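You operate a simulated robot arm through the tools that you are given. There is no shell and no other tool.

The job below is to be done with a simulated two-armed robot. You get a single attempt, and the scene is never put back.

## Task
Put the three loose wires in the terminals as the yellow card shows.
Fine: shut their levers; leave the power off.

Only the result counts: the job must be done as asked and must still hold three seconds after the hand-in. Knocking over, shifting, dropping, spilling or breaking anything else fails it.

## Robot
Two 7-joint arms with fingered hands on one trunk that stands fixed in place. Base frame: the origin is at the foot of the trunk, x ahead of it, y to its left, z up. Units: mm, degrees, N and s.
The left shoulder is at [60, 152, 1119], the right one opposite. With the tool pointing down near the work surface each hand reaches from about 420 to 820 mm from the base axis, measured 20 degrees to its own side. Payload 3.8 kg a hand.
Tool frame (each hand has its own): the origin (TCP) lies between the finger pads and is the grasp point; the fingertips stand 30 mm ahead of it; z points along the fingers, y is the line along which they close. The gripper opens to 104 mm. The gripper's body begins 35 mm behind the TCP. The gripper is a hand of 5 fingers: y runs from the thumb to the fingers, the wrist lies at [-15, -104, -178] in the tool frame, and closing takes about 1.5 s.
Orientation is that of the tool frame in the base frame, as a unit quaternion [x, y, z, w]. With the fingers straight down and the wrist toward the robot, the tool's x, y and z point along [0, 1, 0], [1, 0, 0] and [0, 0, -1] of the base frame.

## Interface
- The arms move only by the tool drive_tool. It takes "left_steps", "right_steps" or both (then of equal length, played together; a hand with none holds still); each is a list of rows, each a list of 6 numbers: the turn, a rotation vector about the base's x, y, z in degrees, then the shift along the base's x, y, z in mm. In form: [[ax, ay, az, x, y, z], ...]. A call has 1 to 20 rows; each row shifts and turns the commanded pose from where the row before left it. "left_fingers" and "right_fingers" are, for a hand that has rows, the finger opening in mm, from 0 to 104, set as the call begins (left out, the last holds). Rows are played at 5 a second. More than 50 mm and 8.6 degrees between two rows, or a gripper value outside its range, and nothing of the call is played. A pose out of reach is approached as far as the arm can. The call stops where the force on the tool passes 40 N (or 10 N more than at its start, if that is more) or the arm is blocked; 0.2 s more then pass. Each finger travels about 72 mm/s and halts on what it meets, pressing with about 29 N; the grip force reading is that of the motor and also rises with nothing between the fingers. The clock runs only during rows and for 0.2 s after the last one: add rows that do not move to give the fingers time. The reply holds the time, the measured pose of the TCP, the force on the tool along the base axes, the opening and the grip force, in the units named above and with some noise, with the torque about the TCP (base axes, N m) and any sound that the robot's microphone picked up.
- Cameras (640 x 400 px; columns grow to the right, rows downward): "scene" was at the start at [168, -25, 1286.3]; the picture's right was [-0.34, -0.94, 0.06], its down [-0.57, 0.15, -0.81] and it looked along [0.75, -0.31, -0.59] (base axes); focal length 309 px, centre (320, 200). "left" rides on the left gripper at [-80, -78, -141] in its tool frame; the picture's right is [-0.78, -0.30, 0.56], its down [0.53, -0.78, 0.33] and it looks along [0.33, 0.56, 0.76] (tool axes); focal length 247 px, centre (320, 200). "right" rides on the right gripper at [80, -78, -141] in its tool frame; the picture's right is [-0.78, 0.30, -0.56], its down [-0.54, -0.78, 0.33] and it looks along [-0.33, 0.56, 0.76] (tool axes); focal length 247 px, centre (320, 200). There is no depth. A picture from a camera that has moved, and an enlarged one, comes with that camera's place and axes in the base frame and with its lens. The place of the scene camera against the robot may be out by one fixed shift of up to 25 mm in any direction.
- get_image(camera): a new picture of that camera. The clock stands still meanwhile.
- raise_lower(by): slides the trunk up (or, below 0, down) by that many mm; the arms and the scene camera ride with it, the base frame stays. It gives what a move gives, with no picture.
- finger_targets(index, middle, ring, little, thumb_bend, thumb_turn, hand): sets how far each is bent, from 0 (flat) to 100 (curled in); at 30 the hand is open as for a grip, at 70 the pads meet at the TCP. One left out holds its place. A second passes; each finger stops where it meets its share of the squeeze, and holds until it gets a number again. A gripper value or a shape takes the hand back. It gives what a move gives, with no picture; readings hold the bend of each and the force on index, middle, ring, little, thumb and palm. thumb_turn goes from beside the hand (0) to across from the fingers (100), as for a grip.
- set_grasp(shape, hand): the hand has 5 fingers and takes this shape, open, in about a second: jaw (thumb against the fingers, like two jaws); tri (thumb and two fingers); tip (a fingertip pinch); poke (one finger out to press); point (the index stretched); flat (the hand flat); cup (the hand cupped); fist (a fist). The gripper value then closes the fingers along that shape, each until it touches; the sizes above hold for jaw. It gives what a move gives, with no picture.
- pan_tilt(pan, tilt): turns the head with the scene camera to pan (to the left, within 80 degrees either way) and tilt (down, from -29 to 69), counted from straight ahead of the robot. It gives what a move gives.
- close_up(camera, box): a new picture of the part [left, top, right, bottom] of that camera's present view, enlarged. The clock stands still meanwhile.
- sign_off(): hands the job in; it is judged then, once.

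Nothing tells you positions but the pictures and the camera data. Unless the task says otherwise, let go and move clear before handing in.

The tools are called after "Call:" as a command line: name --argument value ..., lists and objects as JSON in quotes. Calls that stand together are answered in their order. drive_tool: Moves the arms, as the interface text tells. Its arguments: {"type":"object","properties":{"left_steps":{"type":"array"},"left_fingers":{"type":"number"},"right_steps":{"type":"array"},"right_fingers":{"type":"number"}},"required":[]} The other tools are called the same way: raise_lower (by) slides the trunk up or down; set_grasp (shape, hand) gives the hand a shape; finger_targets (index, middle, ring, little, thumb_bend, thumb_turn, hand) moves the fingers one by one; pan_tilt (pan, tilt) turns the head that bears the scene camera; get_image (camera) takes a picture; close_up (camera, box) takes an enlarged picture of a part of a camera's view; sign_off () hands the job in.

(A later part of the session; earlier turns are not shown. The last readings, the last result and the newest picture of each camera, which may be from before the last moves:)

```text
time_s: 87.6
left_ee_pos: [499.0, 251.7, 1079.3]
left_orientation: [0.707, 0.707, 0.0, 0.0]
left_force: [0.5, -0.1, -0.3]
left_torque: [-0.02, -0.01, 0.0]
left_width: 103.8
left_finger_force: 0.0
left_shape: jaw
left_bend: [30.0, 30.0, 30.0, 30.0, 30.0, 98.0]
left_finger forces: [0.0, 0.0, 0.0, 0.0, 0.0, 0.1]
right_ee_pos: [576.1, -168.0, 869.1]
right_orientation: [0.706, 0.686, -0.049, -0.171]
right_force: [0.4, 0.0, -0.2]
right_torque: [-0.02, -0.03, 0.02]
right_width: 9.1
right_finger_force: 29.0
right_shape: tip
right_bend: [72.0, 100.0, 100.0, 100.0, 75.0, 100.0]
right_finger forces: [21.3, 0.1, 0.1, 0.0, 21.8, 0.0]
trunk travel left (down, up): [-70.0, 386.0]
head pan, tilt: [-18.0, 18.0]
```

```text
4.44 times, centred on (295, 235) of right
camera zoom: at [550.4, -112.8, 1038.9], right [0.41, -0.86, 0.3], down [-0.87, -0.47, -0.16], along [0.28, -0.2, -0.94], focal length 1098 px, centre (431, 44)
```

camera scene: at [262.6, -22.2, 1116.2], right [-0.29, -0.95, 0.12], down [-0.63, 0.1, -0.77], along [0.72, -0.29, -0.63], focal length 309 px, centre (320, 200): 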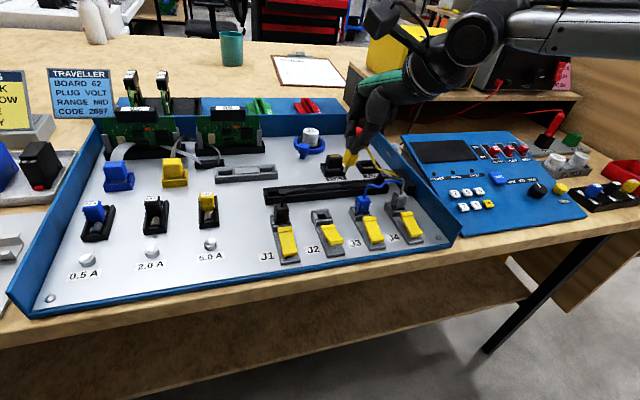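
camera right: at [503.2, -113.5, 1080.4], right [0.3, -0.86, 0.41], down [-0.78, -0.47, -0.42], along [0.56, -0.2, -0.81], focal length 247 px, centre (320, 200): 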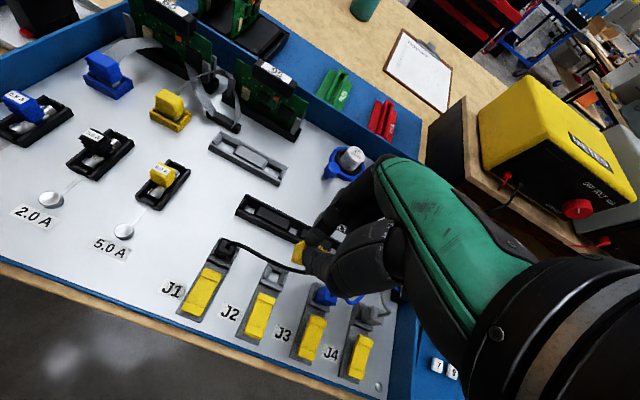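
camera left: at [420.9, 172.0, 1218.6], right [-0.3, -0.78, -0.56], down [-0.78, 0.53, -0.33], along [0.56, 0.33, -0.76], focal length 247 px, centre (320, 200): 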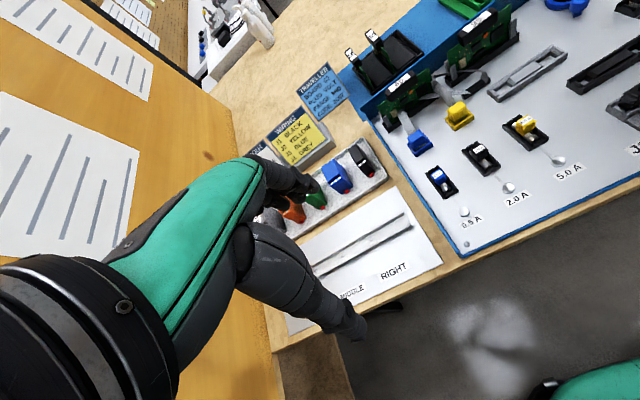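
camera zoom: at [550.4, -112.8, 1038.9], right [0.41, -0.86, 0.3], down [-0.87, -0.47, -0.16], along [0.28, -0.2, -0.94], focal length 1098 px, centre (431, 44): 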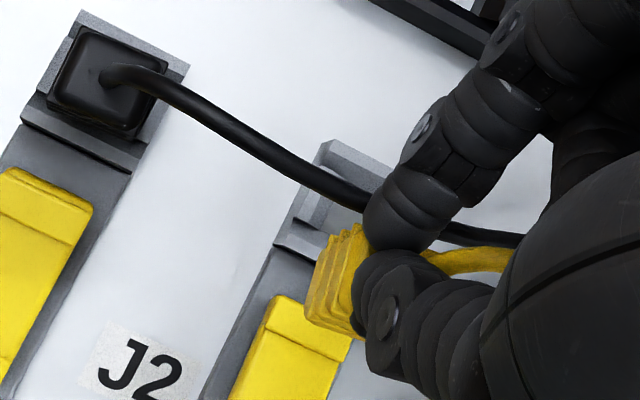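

The black wire is now behind the index finger. I'll move the remaining 20 mm forward over J2's hole.

Call:
drive_tool --right_steps '[[0, 0, 0, 7, 0, 0], [0, 0, 0, 7, 0, 0], [0, 0, 0, 6, 0, 0], [0, 0, 0, 0, 0, 0], [0, 0, 0, 0, 0, 0]]'

Call:
close_up --camera "scene" --box '[295, 160, 365, 230]'

Call:
close_up --camera "right" --box '[240, 190, 350, 280]'

```text
time_s: 88.8
left_ee_pos: [498.6, 251.7, 1078.2]
left_orientation: [0.707, 0.707, 0.0, -0.001]
left_force: [0.1, -0.1, -0.3]
left_torque: [0.01, -0.01, 0.02]
left_width: 103.7
left_finger_force: 0.0
left_shape: jaw
left_bend: [30.0, 30.0, 30.0, 30.0, 30.0, 98.0]
left_finger forces: [0.1, 0.1, 0.0, 0.0, 0.1, 0.0]
right_ee_pos: [595.1, -168.2, 868.5]
right_orientation: [0.706, 0.686, -0.05, -0.171]
right_force: [0.3, 0.1, -0.7]
right_torque: [0.02, -0.01, 0.04]
right_width: 8.8
right_finger_force: 29.3
right_shape: tip
right_bend: [72.0, 100.0, 100.0, 100.0, 75.0, 100.0]
right_finger forces: [21.2, 0.0, 0.1, 0.0, 21.8, 0.0]
trunk travel left (down, up): [-70.0, 386.0]
head pan, tilt: [-18.0, 18.0]
```

```text
5.71 times, centred on (330, 195) of scene
camera zoom: at [262.7, -22.1, 1116.2], right [-0.29, -0.95, 0.12], down [-0.63, 0.1, -0.77], along [0.72, -0.29, -0.63], focal length 1766 px, centre (263, 229)
```

zoom: 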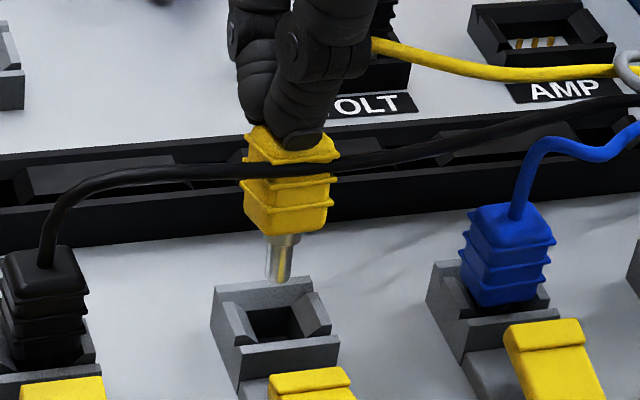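

```text
4.44 times, centred on (295, 235) of right
camera zoom: at [570.3, -113.1, 1038.7], right [0.41, -0.86, 0.3], down [-0.87, -0.47, -0.16], along [0.28, -0.2, -0.94], focal length 1098 px, centre (431, 44)
```

zoom: 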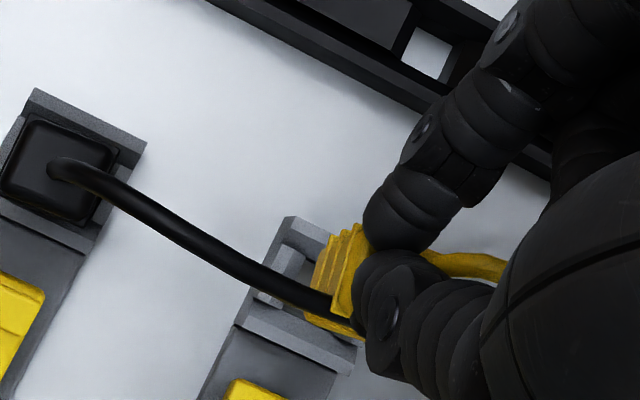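

The wire passes freely in front of the plug, so it isn't being pushed and can be ignored. The pin is nearly centred over J2; I'll nudge and lower.

Call:
drive_tool --right_steps '[[0, 0, 0, 0.5, -0.8, -3], [0, 0, 0, 0, 0, -3], [0, 0, 0, 0, 0, -3], [0, 0, 0, 0, 0, -2], [0, 0, 0, 0, 0, 0], [0, 0, 0, 0, 0, 0]]'

Call:
close_up --camera "scene" --box '[300, 180, 350, 230]'

Call:
close_up --camera "right" --box '[260, 210, 330, 270]'

```text
time_s: 90.2
left_ee_pos: [499.7, 253.2, 1077.4]
left_orientation: [0.708, 0.706, 0.0, 0.0]
left_force: [0.2, 0.2, -0.4]
left_torque: [-0.01, -0.01, 0.01]
left_width: 103.7
left_finger_force: 0.0
left_shape: jaw
left_bend: [30.0, 30.0, 30.0, 30.0, 30.0, 98.0]
left_finger forces: [0.1, 0.0, 0.1, 0.0, 0.0, 0.0]
right_ee_pos: [596.4, -169.0, 857.5]
right_orientation: [0.706, 0.686, -0.05, -0.171]
right_force: [0.3, 0.2, -0.4]
right_torque: [-0.01, 0.0, -0.03]
right_width: 9.1
right_finger_force: 29.2
right_shape: tip
right_bend: [72.0, 100.0, 100.0, 100.0, 75.0, 100.0]
right_finger forces: [21.2, 0.0, 0.1, 0.0, 21.7, 0.0]
trunk travel left (down, up): [-70.0, 386.0]
head pan, tilt: [-18.0, 18.0]
```

```text
8.00 times, centred on (325, 205) of scene
camera zoom: at [262.7, -22.1, 1116.2], right [-0.29, -0.95, 0.12], down [-0.63, 0.1, -0.77], along [0.72, -0.29, -0.63], focal length 2472 px, centre (280, 160)
```

zoom: 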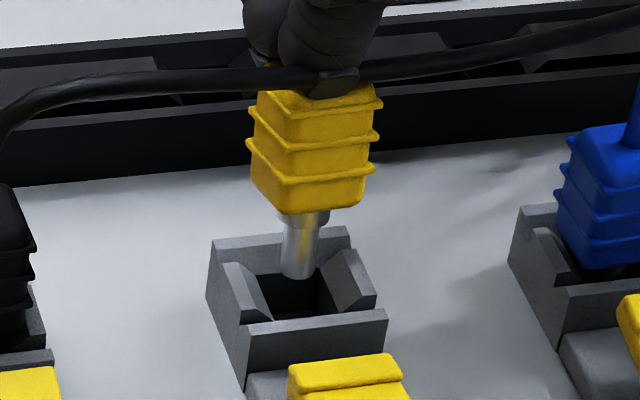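

```text
6.67 times, centred on (295, 240) of right
camera zoom: at [570.6, -114.0, 1027.7], right [0.41, -0.86, 0.3], down [-0.87, -0.47, -0.16], along [0.28, -0.2, -0.94], focal length 1646 px, centre (487, -67)
```

zoom: 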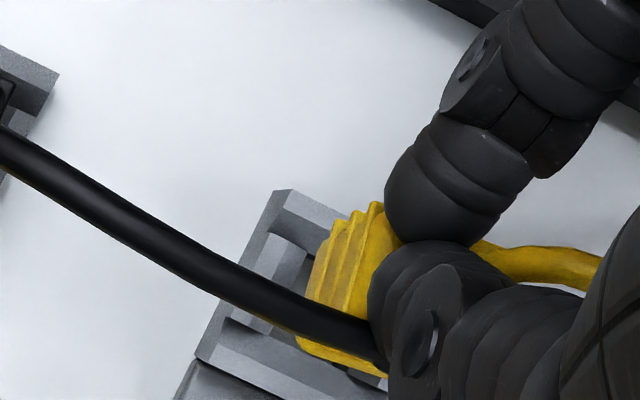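

Pin centred on J2's mouth. Continuing down carefully.

Call:
drive_tool --right_steps '[[0, 0, 0, 0, 0, -2], [0, 0, 0, 0, 0, -2], [0, 0, 0, 0, 0, -2], [0, 0, 0, 0, 0, -2], [0, 0, 0, 0, 0, 0]]'

Call:
close_up --camera "scene" --box '[300, 180, 350, 230]'

Call:
close_up --camera "right" --box '[260, 210, 330, 270]'

```text
time_s: 91.4
left_ee_pos: [499.8, 252.1, 1078.0]
left_orientation: [0.707, 0.707, 0.0, -0.001]
left_force: [0.7, -0.1, 0.9]
left_torque: [0.02, -0.01, 0.01]
left_width: 103.9
left_finger_force: 0.1
left_shape: jaw
left_bend: [30.0, 30.0, 30.0, 30.0, 30.0, 98.0]
left_finger forces: [0.1, 0.0, 0.0, 0.0, 0.0, 0.0]
right_ee_pos: [597.2, -168.1, 849.0]
right_orientation: [0.706, 0.685, -0.049, -0.171]
right_force: [-0.2, -0.3, -0.4]
right_torque: [-0.01, -0.01, 0.02]
right_width: 8.9
right_finger_force: 29.6
right_shape: tip
right_bend: [72.0, 100.0, 100.0, 100.0, 75.0, 100.0]
right_finger forces: [21.2, 0.0, 0.1, 0.0, 21.8, 0.1]
trunk travel left (down, up): [-70.0, 386.0]
head pan, tilt: [-18.0, 18.0]
```

```text
8.00 times, centred on (325, 205) of scene
camera zoom: at [262.6, -22.1, 1116.2], right [-0.29, -0.95, 0.12], down [-0.63, 0.1, -0.77], along [0.72, -0.29, -0.63], focal length 2472 px, centre (280, 160)
```

zoom: 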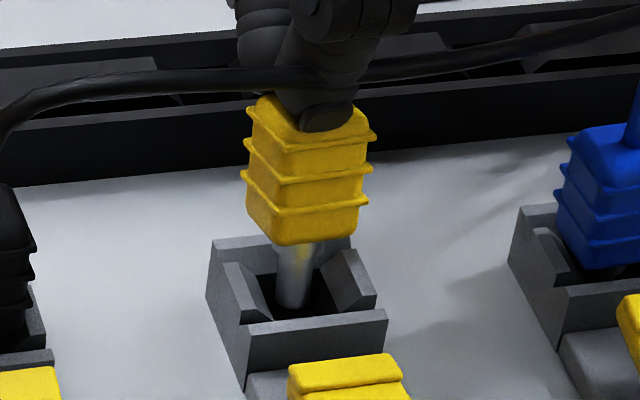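

```text
6.67 times, centred on (295, 240) of right
camera zoom: at [571.0, -114.0, 1019.9], right [0.41, -0.86, 0.3], down [-0.87, -0.47, -0.16], along [0.28, -0.2, -0.94], focal length 1646 px, centre (487, -67)
```

zoom: 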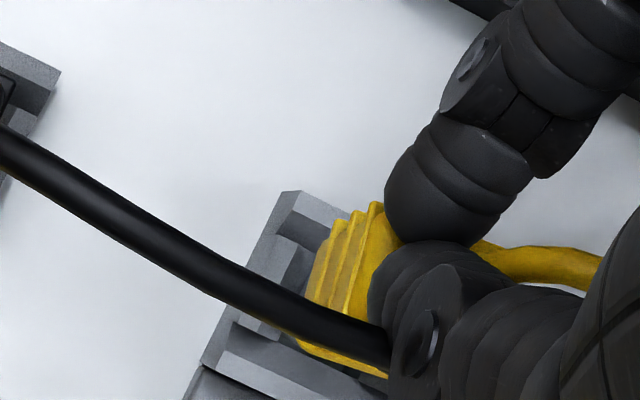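

Call:
drive_tool --right_steps '[[0, 0, 0, 0, 0, -2], [0, 0, 0, 0, 0, -2], [0, 0, 0, 0, 0, -1.5], [0, 0, 0, 0, 0, -1.5], [0, 0, 0, 0, 0, 0]]'

Call:
close_up --camera "scene" --box '[300, 180, 350, 230]'

Call:
close_up --camera "right" --box '[260, 210, 330, 270]'

```text
time_s: 92.6
left_ee_pos: [497.3, 251.6, 1077.3]
left_orientation: [0.706, 0.708, 0.0, 0.0]
left_force: [-0.4, -0.3, -0.1]
left_torque: [-0.01, 0.02, -0.04]
left_width: 103.7
left_finger_force: 0.0
left_shape: jaw
left_bend: [30.0, 30.0, 30.0, 30.0, 30.0, 98.0]
left_finger forces: [0.0, 0.1, 0.0, 0.0, 0.0, 0.0]
right_ee_pos: [597.4, -169.1, 843.7]
right_orientation: [0.706, 0.686, -0.048, -0.17]
right_force: [0.4, 0.6, -0.5]
right_torque: [0.02, -0.05, 0.01]
right_width: 8.9
right_finger_force: 29.3
right_shape: tip
right_bend: [72.0, 100.0, 100.0, 100.0, 75.0, 100.0]
right_finger forces: [21.5, 0.0, 0.0, 0.1, 21.7, 0.1]
trunk travel left (down, up): [-70.0, 386.0]
head pan, tilt: [-18.0, 18.0]
```

```text
8.00 times, centred on (325, 205) of scene
camera zoom: at [262.7, -22.1, 1116.2], right [-0.29, -0.95, 0.12], down [-0.63, 0.1, -0.77], along [0.72, -0.29, -0.63], focal length 2472 px, centre (280, 160)
```

zoom: 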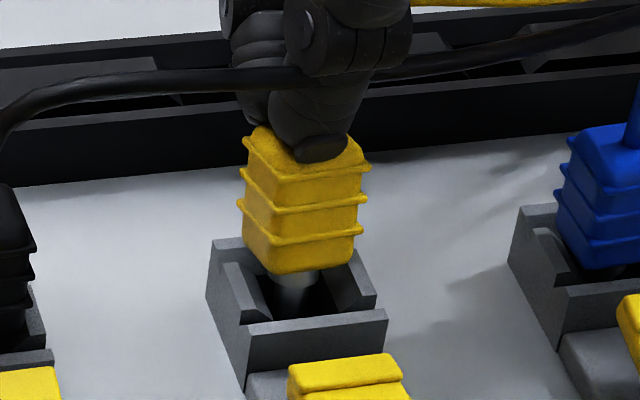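

```text
6.67 times, centred on (295, 240) of right
camera zoom: at [570.9, -114.0, 1012.8], right [0.41, -0.86, 0.3], down [-0.87, -0.47, -0.16], along [0.28, -0.2, -0.94], focal length 1646 px, centre (487, -67)
```

zoom: 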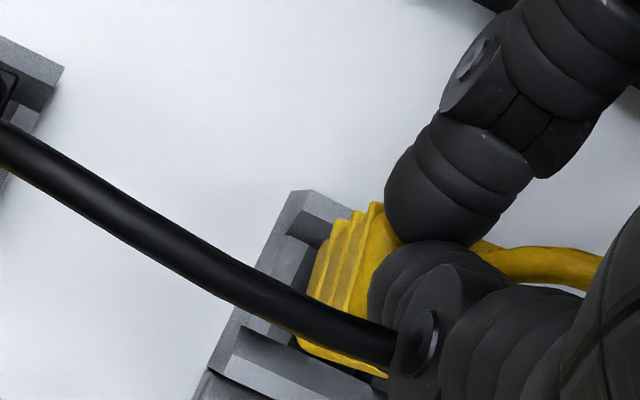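

Call:
drive_tool --right_steps '[[0, 0, 0, 0, -0.5, -2], [0, 0, 0, 0, 0, -1.5], [0, 0, 0, 0, 0, -1.5], [0, 0, 0, 0, 0, -1.5], [0, 0, 0, 0, 0, 0]]'

Call:
close_up --camera "scene" --box '[300, 180, 350, 230]'

Call:
close_up --camera "right" --box '[260, 210, 330, 270]'

```text
time_s: 93.8
left_ee_pos: [497.7, 251.9, 1079.1]
left_orientation: [0.707, 0.707, 0.001, 0.001]
left_force: [-0.1, -0.7, -0.1]
left_torque: [0.0, -0.03, 0.02]
left_width: 103.7
left_finger_force: 0.0
left_shape: jaw
left_bend: [30.0, 30.0, 30.0, 30.0, 30.0, 98.0]
left_finger forces: [0.0, 0.0, 0.1, 0.0, 0.0, 0.0]
right_ee_pos: [596.8, -168.4, 839.5]
right_orientation: [0.707, 0.685, -0.047, -0.17]
right_force: [0.9, 0.3, 15.5]
right_torque: [0.05, 0.16, 0.01]
right_width: 8.9
right_finger_force: 29.5
right_shape: tip
right_bend: [72.0, 100.0, 100.0, 100.0, 74.0, 100.0]
right_finger forces: [26.6, 0.1, 0.0, 0.0, 28.0, 0.1]
trunk travel left (down, up): [-70.0, 386.0]
head pan, tilt: [-18.0, 18.0]
```

```text
8.00 times, centred on (325, 205) of scene
camera zoom: at [261.2, -21.5, 1116.8], right [-0.29, -0.95, 0.12], down [-0.63, 0.1, -0.77], along [0.72, -0.29, -0.63], focal length 2472 px, centre (280, 160)
```

zoom: 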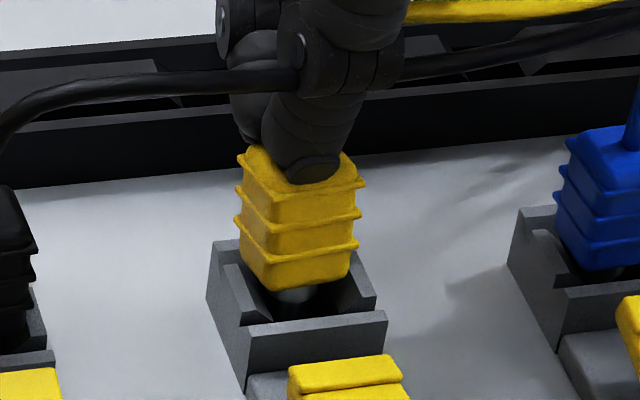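

```text
6.67 times, centred on (295, 240) of right
camera zoom: at [569.9, -113.7, 1008.8], right [0.41, -0.86, 0.3], down [-0.87, -0.47, -0.16], along [0.28, -0.2, -0.94], focal length 1646 px, centre (487, -67)
```

zoom: 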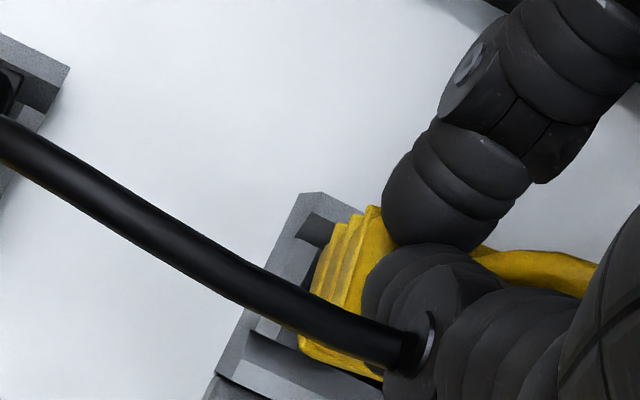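

The plug is in J2, resting about 3 mm short of seated. I'll ease off, release, straighten the hand above it, and re-grip it properly to press it home.

Call:
drive_tool --right_steps '[[0, 0, 0, 0, 0, 1.5], [0, 0, 0, 0, 0, 0]]'

Call:
drive_tool --right_steps '[[0, 0, 0, 0, 0, 0], [0, 0, 0, 0, 0, 0], [0, 0, 0, 0, 0, 0], [0, 0, 0, 0, 0, 0]]' --right_fingers 42

Call:
close_up --camera "scene" --box '[290, 170, 360, 230]'

Call:
close_up --camera "right" --box '[240, 190, 350, 280]'

```text
time_s: 94.4
left_ee_pos: [498.0, 251.4, 1077.4]
left_orientation: [0.707, 0.707, 0.0, 0.0]
left_force: [-0.5, -1.0, -0.1]
left_torque: [0.01, -0.01, 0.04]
left_width: 103.8
left_finger_force: 0.0
left_shape: jaw
left_bend: [30.0, 30.0, 30.0, 30.0, 30.0, 98.0]
left_finger forces: [0.0, 0.0, 0.1, 0.0, 0.0, 0.1]
right_ee_pos: [596.4, -168.0, 839.5]
right_orientation: [0.706, 0.686, -0.049, -0.171]
right_force: [2.8, 1.5, 11.0]
right_torque: [0.06, -0.02, -0.01]
right_width: 8.7
right_finger_force: 29.3
right_shape: tip
right_bend: [72.0, 100.0, 100.0, 100.0, 74.0, 100.0]
right_finger forces: [30.9, 0.1, 0.1, 0.0, 26.4, 0.0]
trunk travel left (down, up): [-70.0, 386.0]
head pan, tilt: [-18.0, 18.0]
```

```text
time_s: 95.4
left_ee_pos: [498.2, 251.5, 1077.8]
left_orientation: [0.707, 0.707, 0.0, 0.0]
left_force: [0.5, -0.2, 0.6]
left_torque: [-0.01, 0.0, -0.03]
left_width: 103.7
left_finger_force: 0.0
left_shape: jaw
left_bend: [30.0, 30.0, 30.0, 30.0, 30.0, 98.0]
left_finger forces: [0.1, 0.0, 0.0, 0.1, 0.0, 0.1]
right_ee_pos: [597.5, -168.7, 836.9]
right_orientation: [0.706, 0.686, -0.05, -0.172]
right_force: [0.1, -0.1, -0.2]
right_torque: [0.01, 0.0, 0.0]
right_width: 41.9
right_finger_force: 0.0
right_shape: tip
right_bend: [73.0, 98.0, 99.0, 99.0, 72.0, 100.0]
right_finger forces: [0.0, 0.0, 0.0, 0.0, 0.1, 0.0]
trunk travel left (down, up): [-70.0, 386.0]
head pan, tilt: [-18.0, 18.0]
```

```text
6.67 times, centred on (325, 200) of scene
camera zoom: at [262.8, -22.2, 1116.1], right [-0.29, -0.95, 0.12], down [-0.63, 0.1, -0.77], along [0.72, -0.29, -0.63], focal length 2060 px, centre (287, 200)
```

zoom: 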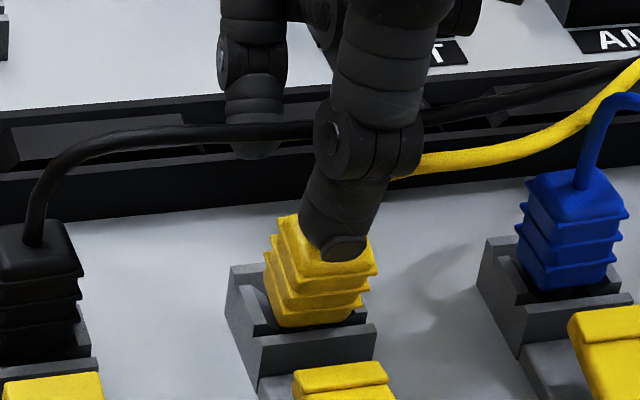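

```text
4.44 times, centred on (295, 235) of right
camera zoom: at [571.2, -114.4, 1007.6], right [0.41, -0.86, 0.3], down [-0.87, -0.47, -0.16], along [0.28, -0.2, -0.94], focal length 1098 px, centre (431, 44)
```

zoom: 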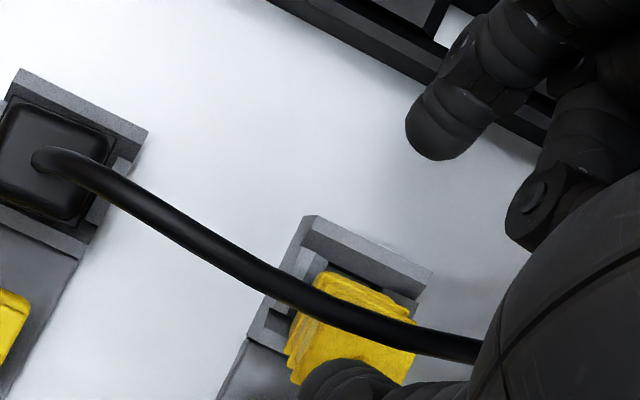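

Call:
drive_tool --right_steps '[[0, 0, 0, 0, 0, 6], [0, 0, 0, 0, 0, 10], [0, 0, 0, 0, 0, 20], [0, 0, 0, 0, 0, 25], [0, -6, 0, 0, 0, 5], [0, -6, 0, 0, 0, 0], [0, -6, 0, 0, 0, 0], [-5, 0, 0, 0, 0, 0], [-5, 0, 0, 0, 0, 0], [0, 0, 0, 0, 0, 0], [0, 0, 0, 0, 0, 0]]'

Call:
close_up --camera "scene" --box '[290, 170, 370, 240]'

Call:
close_up --camera "right" --box '[210, 190, 350, 310]'

```text
time_s: 97.8
left_ee_pos: [498.9, 252.7, 1077.5]
left_orientation: [0.707, 0.707, 0.0, 0.001]
left_force: [-0.3, -0.2, -0.4]
left_torque: [-0.01, 0.02, -0.03]
left_width: 103.7
left_finger_force: 0.0
left_shape: jaw
left_bend: [30.0, 30.0, 30.0, 30.0, 30.0, 98.0]
left_finger forces: [0.0, 0.0, 0.1, 0.0, 0.0, 0.0]
right_ee_pos: [597.7, -167.8, 903.1]
right_orientation: [0.707, 0.707, 0.0, 0.001]
right_force: [-0.4, -0.4, 0.2]
right_torque: [-0.02, 0.0, 0.01]
right_width: 41.9
right_finger_force: 0.1
right_shape: tip
right_bend: [73.0, 98.0, 99.0, 99.0, 72.0, 100.0]
right_finger forces: [0.0, 0.1, 0.0, 0.0, 0.0, 0.1]
trunk travel left (down, up): [-70.0, 386.0]
head pan, tilt: [-18.0, 18.0]
```

```text
5.71 times, centred on (330, 205) of scene
camera zoom: at [262.7, -22.0, 1116.2], right [-0.29, -0.95, 0.12], down [-0.63, 0.1, -0.77], along [0.72, -0.29, -0.63], focal length 1766 px, centre (263, 171)
```

zoom: 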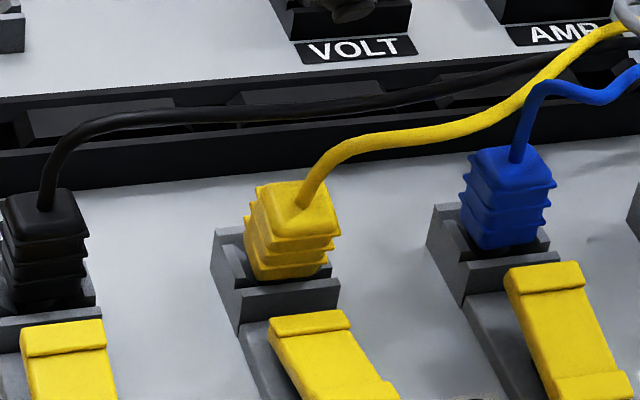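

```text
3.33 times, centred on (280, 250) of right
camera zoom: at [520.0, -88.1, 1045.8], right [0.29, -0.78, 0.56], down [-0.78, -0.53, -0.33], along [0.56, -0.34, -0.76], focal length 823 px, centre (453, 33)
```

zoom: 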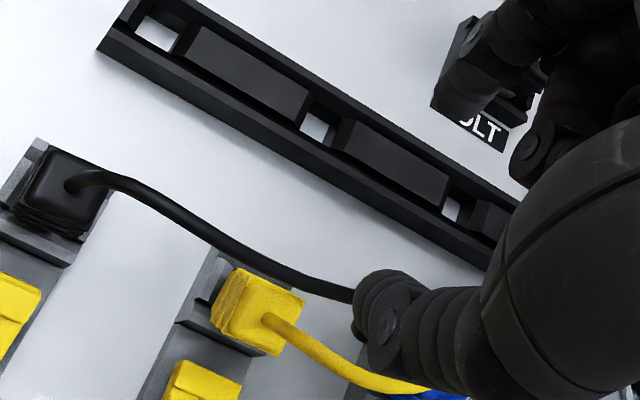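

The yellow plug is in J2 but leaning. I'll straddle it with the hand vertical and open wider, so that closing straightens it.

Call:
drive_tool --right_steps '[[0, 0, 0, -9, 2.4, 0], [0, 0, 0, -9.5, 2.4, 0], [0, 0, 0, 0, 0, -14], [0, 0, 0, 0, 0, -14], [0, 0, 0, 0, 0, -14], [0, 0, 0, 0, 0, 0], [0, 0, 0, 0, 0, 0]]' --right_fingers 46

Call:
close_up --camera "scene" --box '[290, 150, 370, 230]'

Call:
close_up --camera "right" --box '[220, 180, 380, 280]'

```text
time_s: 99.4
left_ee_pos: [497.7, 252.1, 1079.2]
left_orientation: [0.707, 0.707, 0.0, 0.001]
left_force: [0.2, -0.6, -0.4]
left_torque: [-0.02, -0.01, -0.01]
left_width: 103.6
left_finger_force: 0.0
left_shape: jaw
left_bend: [30.0, 30.0, 30.0, 30.0, 30.0, 98.0]
left_finger forces: [0.0, 0.0, 0.0, 0.1, 0.1, 0.1]
right_ee_pos: [578.0, -164.6, 861.5]
right_orientation: [0.708, 0.707, 0.0, 0.0]
right_force: [0.3, -0.9, 0.0]
right_torque: [0.0, -0.04, 0.0]
right_width: 45.7
right_finger_force: 0.1
right_shape: tip
right_bend: [73.0, 98.0, 99.0, 99.0, 72.0, 100.0]
right_finger forces: [0.0, 0.0, 0.0, 0.0, 0.0, 0.0]
trunk travel left (down, up): [-70.0, 386.0]
head pan, tilt: [-18.0, 18.0]
```

```text
5.00 times, centred on (330, 190) of scene
camera zoom: at [262.6, -22.1, 1116.2], right [-0.29, -0.95, 0.12], down [-0.63, 0.1, -0.77], along [0.72, -0.29, -0.63], focal length 1545 px, centre (270, 250)
```

zoom: 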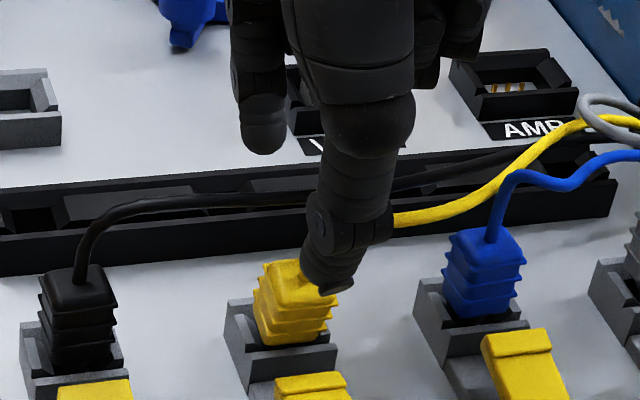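

```text
4.00 times, centred on (300, 230) of right
camera zoom: at [500.6, -83.8, 1004.0], right [0.3, -0.78, 0.56], down [-0.78, -0.53, -0.33], along [0.56, -0.33, -0.76], focal length 988 px, centre (400, 80)
```

zoom: 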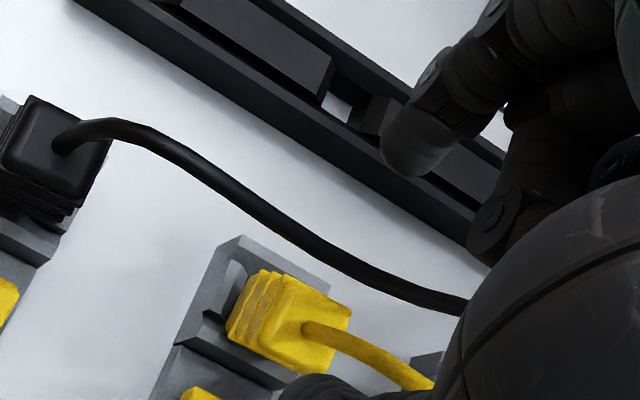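

Call:
drive_tool --right_steps '[[0, 0, 0, 0, -0.7, 0], [0, 0, 0, 0, 0, -8], [0, 0, 0, 0, 0, -8], [0, 0, 0, 0, 0, -8], [0, 0, 0, 0, 0, -6], [0, 0, 0, 0, 0, 0], [0, 0, 0, 0, 0, 0]]'

Call:
close_up --camera "scene" --box '[290, 160, 360, 230]'

Call:
close_up --camera "right" --box '[220, 160, 400, 300]'

```text
time_s: 101.0
left_ee_pos: [497.9, 251.9, 1077.7]
left_orientation: [0.707, 0.707, 0.0, 0.0]
left_force: [0.8, -0.1, 0.6]
left_torque: [0.04, 0.0, 0.0]
left_width: 103.7
left_finger_force: 0.1
left_shape: jaw
left_bend: [30.0, 30.0, 30.0, 30.0, 30.0, 98.0]
left_finger forces: [0.1, 0.0, 0.0, 0.0, 0.0, 0.1]
right_ee_pos: [579.2, -165.0, 832.1]
right_orientation: [0.707, 0.707, 0.0, 0.001]
right_force: [-0.2, 0.6, -0.6]
right_torque: [0.01, 0.0, -0.04]
right_width: 45.5
right_finger_force: 0.0
right_shape: tip
right_bend: [73.0, 98.0, 99.0, 99.0, 72.0, 100.0]
right_finger forces: [0.0, 0.1, 0.0, 0.0, 0.0, 0.1]
trunk travel left (down, up): [-70.0, 386.0]
head pan, tilt: [-18.0, 18.0]
```

```text
5.71 times, centred on (325, 195) of scene
camera zoom: at [262.7, -22.1, 1116.2], right [-0.29, -0.95, 0.12], down [-0.63, 0.1, -0.77], along [0.72, -0.29, -0.63], focal length 1766 px, centre (291, 229)
```

zoom: 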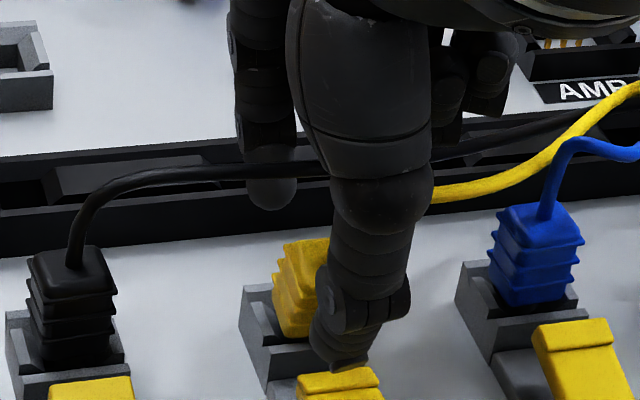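

```text
2.86 times, centred on (310, 230) of right
camera zoom: at [501.2, -84.0, 973.6], right [0.3, -0.78, 0.56], down [-0.78, -0.53, -0.33], along [0.56, -0.33, -0.76], focal length 706 px, centre (349, 114)
```

zoom: 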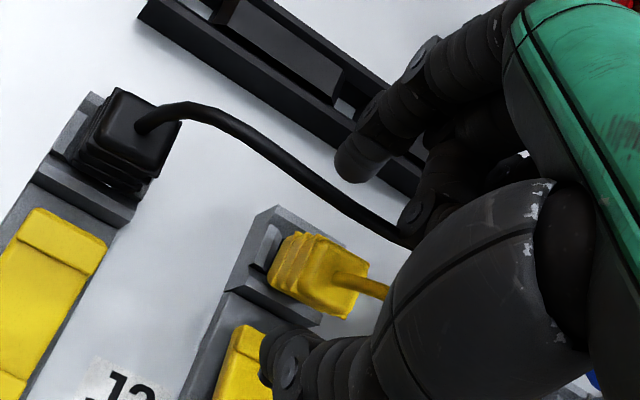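

Call:
drive_tool --right_steps '[[0, 0, 0, 0, 0, 0], [0, 0, 0, 0, 0, 0], [0, 0, 0, 0, 0, 0], [0, 0, 0, 0, 0, 0], [0, 0, 0, 0, 0, 0], [0, 0, 0, 0, 0, 0], [0, 0, 0, 0, 0, 0]]' --right_fingers 0

Call:
close_up --camera "scene" --box '[290, 160, 360, 230]'

Call:
close_up --camera "right" --box '[240, 180, 350, 270]'

```text
time_s: 102.6
left_ee_pos: [497.9, 252.4, 1077.8]
left_orientation: [0.707, 0.707, -0.001, 0.0]
left_force: [0.9, -0.8, 1.0]
left_torque: [0.0, -0.01, 0.02]
left_width: 103.5
left_finger_force: 0.1
left_shape: jaw
left_bend: [30.0, 30.0, 30.0, 30.0, 30.0, 98.0]
left_finger forces: [0.0, 0.0, 0.0, 0.0, 0.0, 0.0]
right_ee_pos: [578.7, -164.9, 832.6]
right_orientation: [0.708, 0.706, 0.001, 0.0]
right_force: [0.5, -0.5, -0.5]
right_torque: [-0.01, -0.03, -0.01]
right_width: 10.9
right_finger_force: 29.7
right_shape: tip
right_bend: [71.0, 100.0, 100.0, 100.0, 74.0, 100.0]
right_finger forces: [25.9, 0.1, 0.0, 0.1, 26.0, 0.0]
trunk travel left (down, up): [-70.0, 386.0]
head pan, tilt: [-18.0, 18.0]
```

```text
5.71 times, centred on (325, 195) of scene
camera zoom: at [262.6, -22.1, 1116.2], right [-0.29, -0.95, 0.12], down [-0.63, 0.1, -0.77], along [0.72, -0.29, -0.63], focal length 1766 px, centre (291, 229)
```

zoom: 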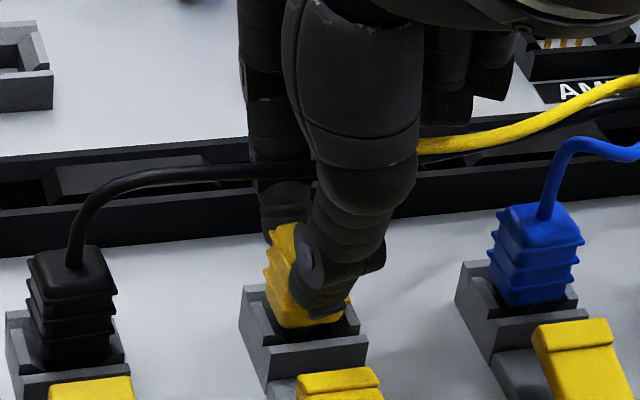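

```text
4.44 times, centred on (295, 225) of right
camera zoom: at [501.2, -84.0, 973.7], right [0.3, -0.78, 0.56], down [-0.78, -0.53, -0.33], along [0.56, -0.33, -0.76], focal length 1098 px, centre (431, 89)
```

zoom: 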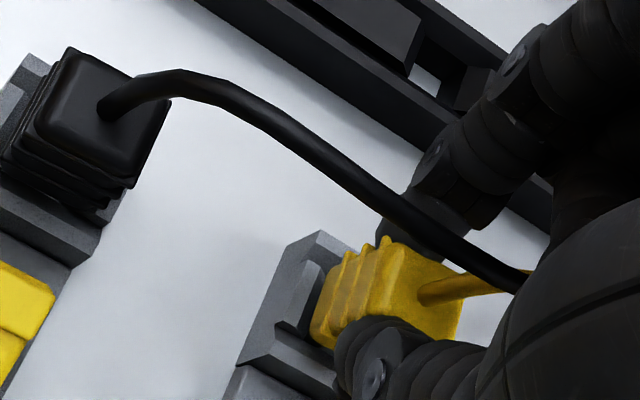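

Call:
close_up --camera "scene" --box '[305, 185, 345, 225]'

Call:
close_up --camera "right" --box '[265, 215, 325, 265]'

```text
10.00 times, centred on (325, 205) of scene
camera zoom: at [262.6, -22.1, 1116.2], right [-0.29, -0.95, 0.12], down [-0.63, 0.1, -0.77], along [0.72, -0.29, -0.63], focal length 3091 px, centre (270, 150)
```

zoom: 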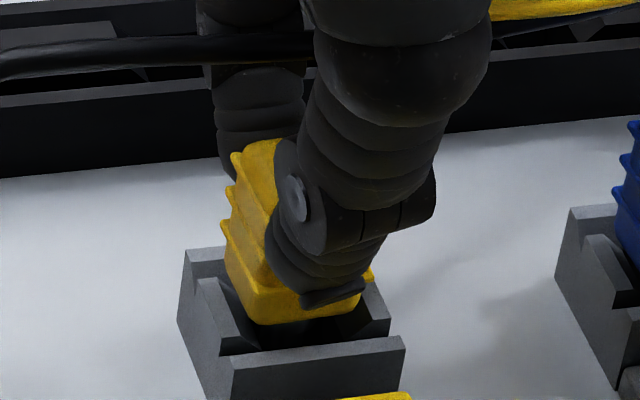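

```text
8.00 times, centred on (295, 240) of right
camera zoom: at [501.2, -84.0, 973.7], right [0.3, -0.78, 0.56], down [-0.78, -0.53, -0.33], along [0.56, -0.33, -0.76], focal length 1976 px, centre (520, -120)
```

zoom: 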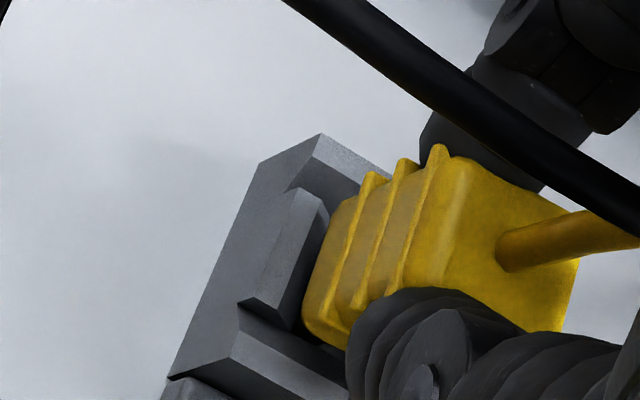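

The grip is firm (26 N), the plug is upright again, and it's close to seated. I'll press it home.

Call:
drive_tool --right_steps '[[0, 0, 0, 0, 0, -1], [0, 0, 0, 0, 0, -1], [0, 0, 0, 0, 0, -1], [0, 0, 0, 0, 0, 0]]'

Call:
close_up --camera "scene" --box '[305, 185, 345, 225]'

Call:
close_up --camera "right" --box '[255, 210, 335, 260]'

```text
time_s: 103.6
left_ee_pos: [498.3, 251.6, 1078.7]
left_orientation: [0.707, 0.707, 0.0, 0.0]
left_force: [0.4, -0.1, -0.6]
left_torque: [-0.02, -0.02, 0.01]
left_width: 103.7
left_finger_force: 0.1
left_shape: jaw
left_bend: [30.0, 30.0, 30.0, 30.0, 30.0, 98.0]
left_finger forces: [0.1, 0.0, 0.0, 0.1, 0.1, 0.0]
right_ee_pos: [578.9, -163.9, 830.3]
right_orientation: [0.708, 0.706, 0.001, 0.001]
right_force: [0.1, 0.0, 8.3]
right_torque: [-0.03, -0.01, 0.01]
right_width: 10.9
right_finger_force: 28.9
right_shape: tip
right_bend: [71.0, 100.0, 100.0, 100.0, 74.0, 100.0]
right_finger forces: [28.2, 0.0, 0.0, 0.0, 27.6, 0.0]
trunk travel left (down, up): [-70.0, 386.0]
head pan, tilt: [-18.0, 18.0]
```

```text
10.00 times, centred on (325, 205) of scene
camera zoom: at [261.7, -21.8, 1116.6], right [-0.29, -0.95, 0.12], down [-0.63, 0.1, -0.77], along [0.72, -0.29, -0.63], focal length 3091 px, centre (270, 150)
```

zoom: 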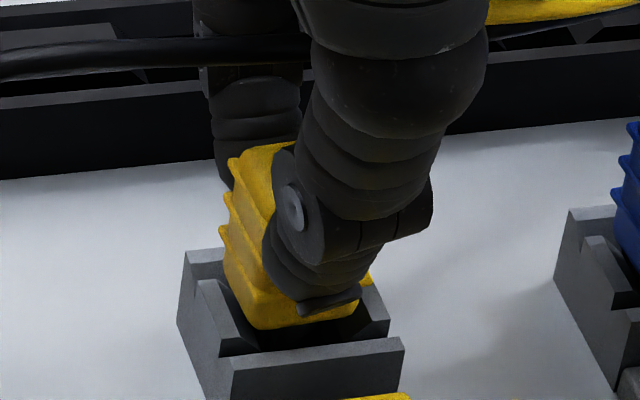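

```text
8.00 times, centred on (295, 235) of right
camera zoom: at [500.6, -83.8, 972.0], right [0.29, -0.78, 0.56], down [-0.78, -0.53, -0.33], along [0.56, -0.33, -0.76], focal length 1976 px, centre (520, -80)
```

zoom: 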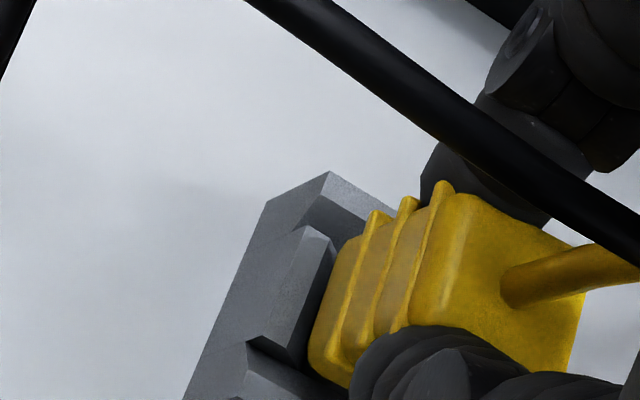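

Call:
drive_tool --right_steps '[[0, 0, 0, 0, 0, -1], [0, 0, 0, 0, 0, -1], [0, 0, 0, 0, 0, 0]]'

Call:
drive_tool --right_steps '[[0, 0, 0, 0, 0, 1.5], [0, 0, 0, 0, 0, 0]]'

Call:
drive_tool --right_steps '[[0, 0, 0, 0, 0, 0], [0, 0, 0, 0, 0, 0], [0, 0, 0, 0, 0, 0], [0, 0, 0, 0, 0, 0]]' --right_fingers 38

Call:
drive_tool --right_steps '[[0, 0, 0, 0, 0, 10], [0, 0, 0, 0, 0, 20], [0, 0, 0, 0, 0, 25], [0, 0, 0, 0, 0, 25], [0, 0, 0, 0, 0, 0]]'

Call:
close_up --camera "scene" --box '[260, 160, 400, 260]'

Call:
close_up --camera "right" --box '[210, 190, 350, 310]'

```text
time_s: 104.4
left_ee_pos: [496.0, 252.6, 1077.9]
left_orientation: [0.707, 0.707, 0.001, 0.001]
left_force: [-1.0, -0.1, 0.9]
left_torque: [-0.02, -0.01, -0.02]
left_width: 103.5
left_finger_force: 0.1
left_shape: jaw
left_bend: [30.0, 30.0, 30.0, 30.0, 30.0, 98.0]
left_finger forces: [0.1, 0.0, 0.1, 0.0, 0.1, 0.0]
right_ee_pos: [577.9, -164.7, 830.1]
right_orientation: [0.708, 0.706, 0.001, 0.002]
right_force: [1.0, -0.1, 18.7]
right_torque: [0.01, -0.03, 0.0]
right_width: 11.6
right_finger_force: 28.7
right_shape: tip
right_bend: [71.0, 100.0, 100.0, 100.0, 74.0, 100.0]
right_finger forces: [31.2, 0.1, 0.1, 0.0, 29.6, 0.0]
trunk travel left (down, up): [-70.0, 386.0]
head pan, tilt: [-18.0, 18.0]
```

```text
time_s: 105.0
left_ee_pos: [496.2, 252.9, 1078.4]
left_orientation: [0.707, 0.707, 0.0, 0.0]
left_force: [0.5, 0.2, -1.4]
left_torque: [0.01, -0.02, -0.04]
left_width: 103.7
left_finger_force: 0.1
left_shape: jaw
left_bend: [30.0, 30.0, 30.0, 30.0, 30.0, 98.0]
left_finger forces: [0.0, 0.1, 0.0, 0.0, 0.0, 0.0]
right_ee_pos: [577.0, -164.7, 829.9]
right_orientation: [0.708, 0.706, 0.001, 0.0]
right_force: [1.4, 0.3, 16.7]
right_torque: [0.05, -0.11, 0.02]
right_width: 11.5
right_finger_force: 29.2
right_shape: tip
right_bend: [71.0, 100.0, 100.0, 100.0, 74.0, 100.0]
right_finger forces: [31.4, 0.0, 0.1, 0.0, 29.0, 0.0]
trunk travel left (down, up): [-70.0, 386.0]
head pan, tilt: [-18.0, 18.0]
```

```text
time_s: 106.0
left_ee_pos: [499.8, 251.1, 1077.7]
left_orientation: [0.707, 0.707, 0.0, 0.0]
left_force: [0.0, -0.6, 0.0]
left_torque: [0.01, -0.01, 0.03]
left_width: 103.9
left_finger_force: 0.1
left_shape: jaw
left_bend: [30.0, 30.0, 30.0, 30.0, 30.0, 98.0]
left_finger forces: [0.0, 0.0, 0.0, 0.1, 0.1, 0.0]
right_ee_pos: [579.0, -165.0, 828.9]
right_orientation: [0.708, 0.707, 0.0, -0.001]
right_force: [-1.2, 0.6, 0.6]
right_torque: [0.05, 0.01, 0.03]
right_width: 37.9
right_finger_force: 0.0
right_shape: tip
right_bend: [73.0, 98.0, 99.0, 99.0, 73.0, 100.0]
right_finger forces: [0.1, 0.1, 0.0, 0.0, 0.0, 0.1]
trunk travel left (down, up): [-70.0, 386.0]
head pan, tilt: [-18.0, 18.0]
```

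```text
time_s: 107.2
left_ee_pos: [498.5, 251.0, 1078.0]
left_orientation: [0.707, 0.707, -0.001, -0.001]
left_force: [0.4, -0.1, 0.0]
left_torque: [-0.01, -0.04, 0.0]
left_width: 103.8
left_finger_force: 0.1
left_shape: jaw
left_bend: [30.0, 30.0, 30.0, 30.0, 30.0, 98.0]
left_finger forces: [0.1, 0.0, 0.1, 0.0, 0.1, 0.0]
right_ee_pos: [579.1, -165.0, 908.7]
right_orientation: [0.708, 0.706, 0.0, 0.0]
right_force: [-0.6, 0.3, 0.6]
right_torque: [-0.01, -0.02, 0.0]
right_width: 37.8
right_finger_force: 0.1
right_shape: tip
right_bend: [73.0, 98.0, 99.0, 99.0, 73.0, 100.0]
right_finger forces: [0.0, 0.1, 0.1, 0.1, 0.0, 0.0]
trunk travel left (down, up): [-70.0, 386.0]
head pan, tilt: [-18.0, 18.0]
```

```text
4.00 times, centred on (330, 210) of scene
camera zoom: at [262.9, -22.2, 1116.0], right [-0.29, -0.95, 0.12], down [-0.63, 0.1, -0.77], along [0.72, -0.29, -0.63], focal length 1236 px, centre (280, 160)
```

zoom: 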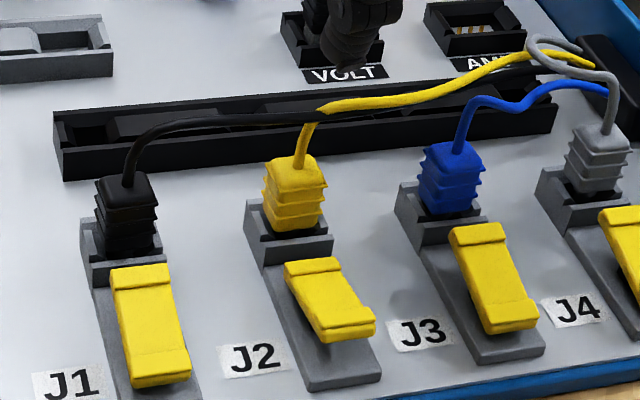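

```text
3.33 times, centred on (280, 250) of right
camera zoom: at [501.7, -84.6, 1050.9], right [0.3, -0.78, 0.56], down [-0.78, -0.53, -0.33], along [0.56, -0.33, -0.76], focal length 823 px, centre (453, 33)
```

zoom: 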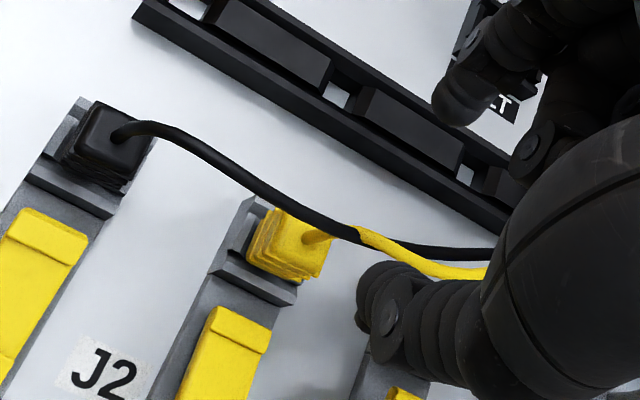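

All three plugs now stand alike. I'll check yellow's seating closely before shutting J2's lever.

Call:
close_up --camera "scene" --box '[305, 190, 385, 230]'

Call:
close_up --camera "right" --box '[220, 215, 320, 295]'

```text
8.00 times, centred on (345, 210) of scene
camera zoom: at [262.9, -22.2, 1116.0], right [-0.29, -0.95, 0.12], down [-0.63, 0.1, -0.77], along [0.72, -0.29, -0.63], focal length 2472 px, centre (120, 120)
```

zoom: 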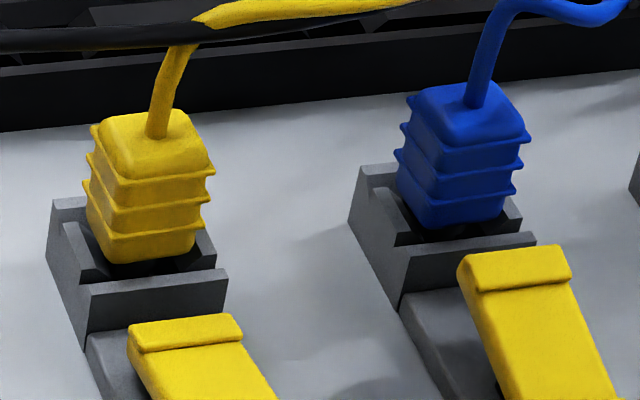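

```text
5.00 times, centred on (270, 255) of right
camera zoom: at [501.7, -84.6, 1050.9], right [0.3, -0.78, 0.56], down [-0.78, -0.53, -0.33], along [0.56, -0.33, -0.76], focal length 1235 px, centre (570, -75)
```

zoom: 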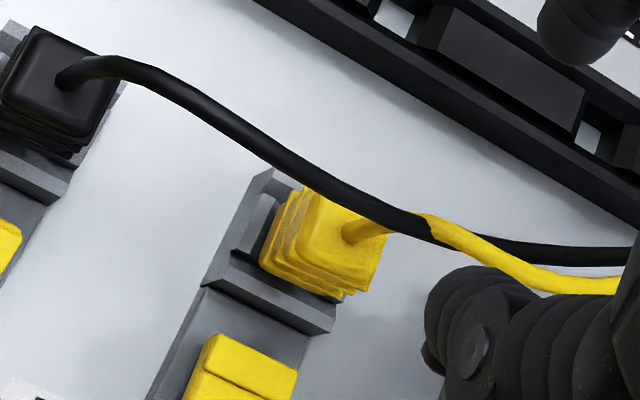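

Yellow is seated at the same depth as blue. I'll move over J2's lever with fingertips closed and press it shut.

Call:
drive_tool --right_steps '[[0, 0, 0, -20, 0, 0], [0, 0, 0, -20, 0, 0], [0, 0, 0, -17.6, -0.6, 0], [0, 0, 0, 0, 0, -20], [0, 0, 0, 0, 0, -20], [0, 0, 0, 0, 0, -20], [0, 0, 0, 0, 0, -14], [0, 0, 0, 0, 0, -4], [0, 0, 0, 0, 0, 0], [0, 0, 0, 0, 0, 0]]' --right_fingers 0

Call:
close_up --camera "scene" --box '[280, 170, 380, 260]'

Call:
close_up --camera "right" --box '[220, 160, 360, 300]'

```text
time_s: 109.4
left_ee_pos: [498.3, 252.5, 1078.8]
left_orientation: [0.707, 0.707, 0.001, 0.0]
left_force: [-0.1, 0.2, 0.8]
left_torque: [-0.02, 0.01, -0.02]
left_width: 103.6
left_finger_force: 0.1
left_shape: jaw
left_bend: [30.0, 30.0, 30.0, 30.0, 30.0, 98.0]
left_finger forces: [0.1, 0.1, 0.1, 0.1, 0.1, 0.1]
right_ee_pos: [521.3, -165.7, 830.7]
right_orientation: [0.708, 0.706, 0.0, 0.0]
right_force: [0.8, 0.5, -0.7]
right_torque: [0.04, -0.02, -0.01]
right_width: 0.0
right_finger_force: 29.2
right_shape: tip
right_bend: [70.0, 100.0, 100.0, 100.0, 54.0, 100.0]
right_finger forces: [0.0, 0.1, 0.0, 0.1, 0.0, 0.0]
trunk travel left (down, up): [-70.0, 386.0]
head pan, tilt: [-18.0, 18.0]
```

```text
4.44 times, centred on (330, 215) of scene
camera zoom: at [262.6, -22.1, 1116.2], right [-0.29, -0.95, 0.12], down [-0.63, 0.1, -0.77], along [0.72, -0.29, -0.63], focal length 1374 px, centre (276, 133)
```

zoom: 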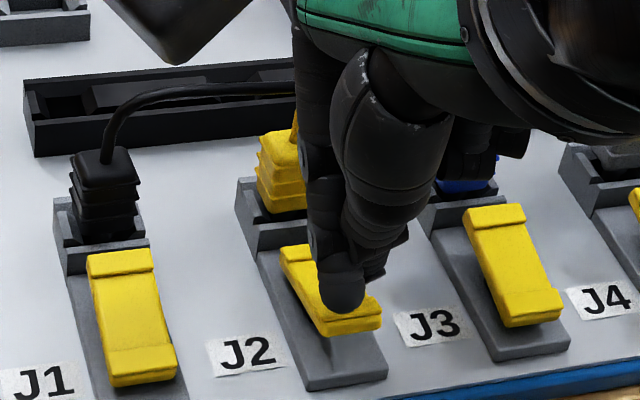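

```text
2.86 times, centred on (290, 230) of right
camera zoom: at [443.6, -85.4, 971.9], right [0.3, -0.78, 0.56], down [-0.78, -0.53, -0.33], along [0.56, -0.33, -0.76], focal length 706 px, centre (406, 114)
```

zoom: 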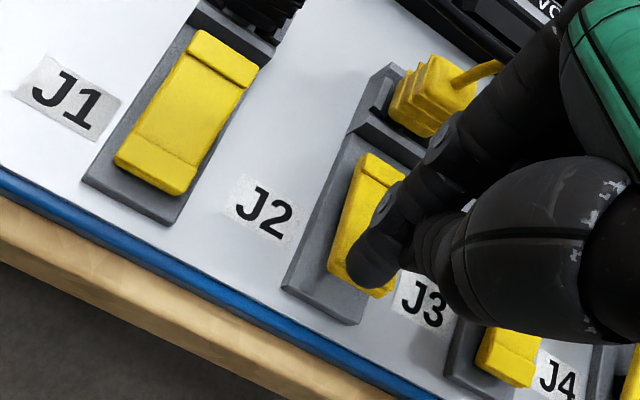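

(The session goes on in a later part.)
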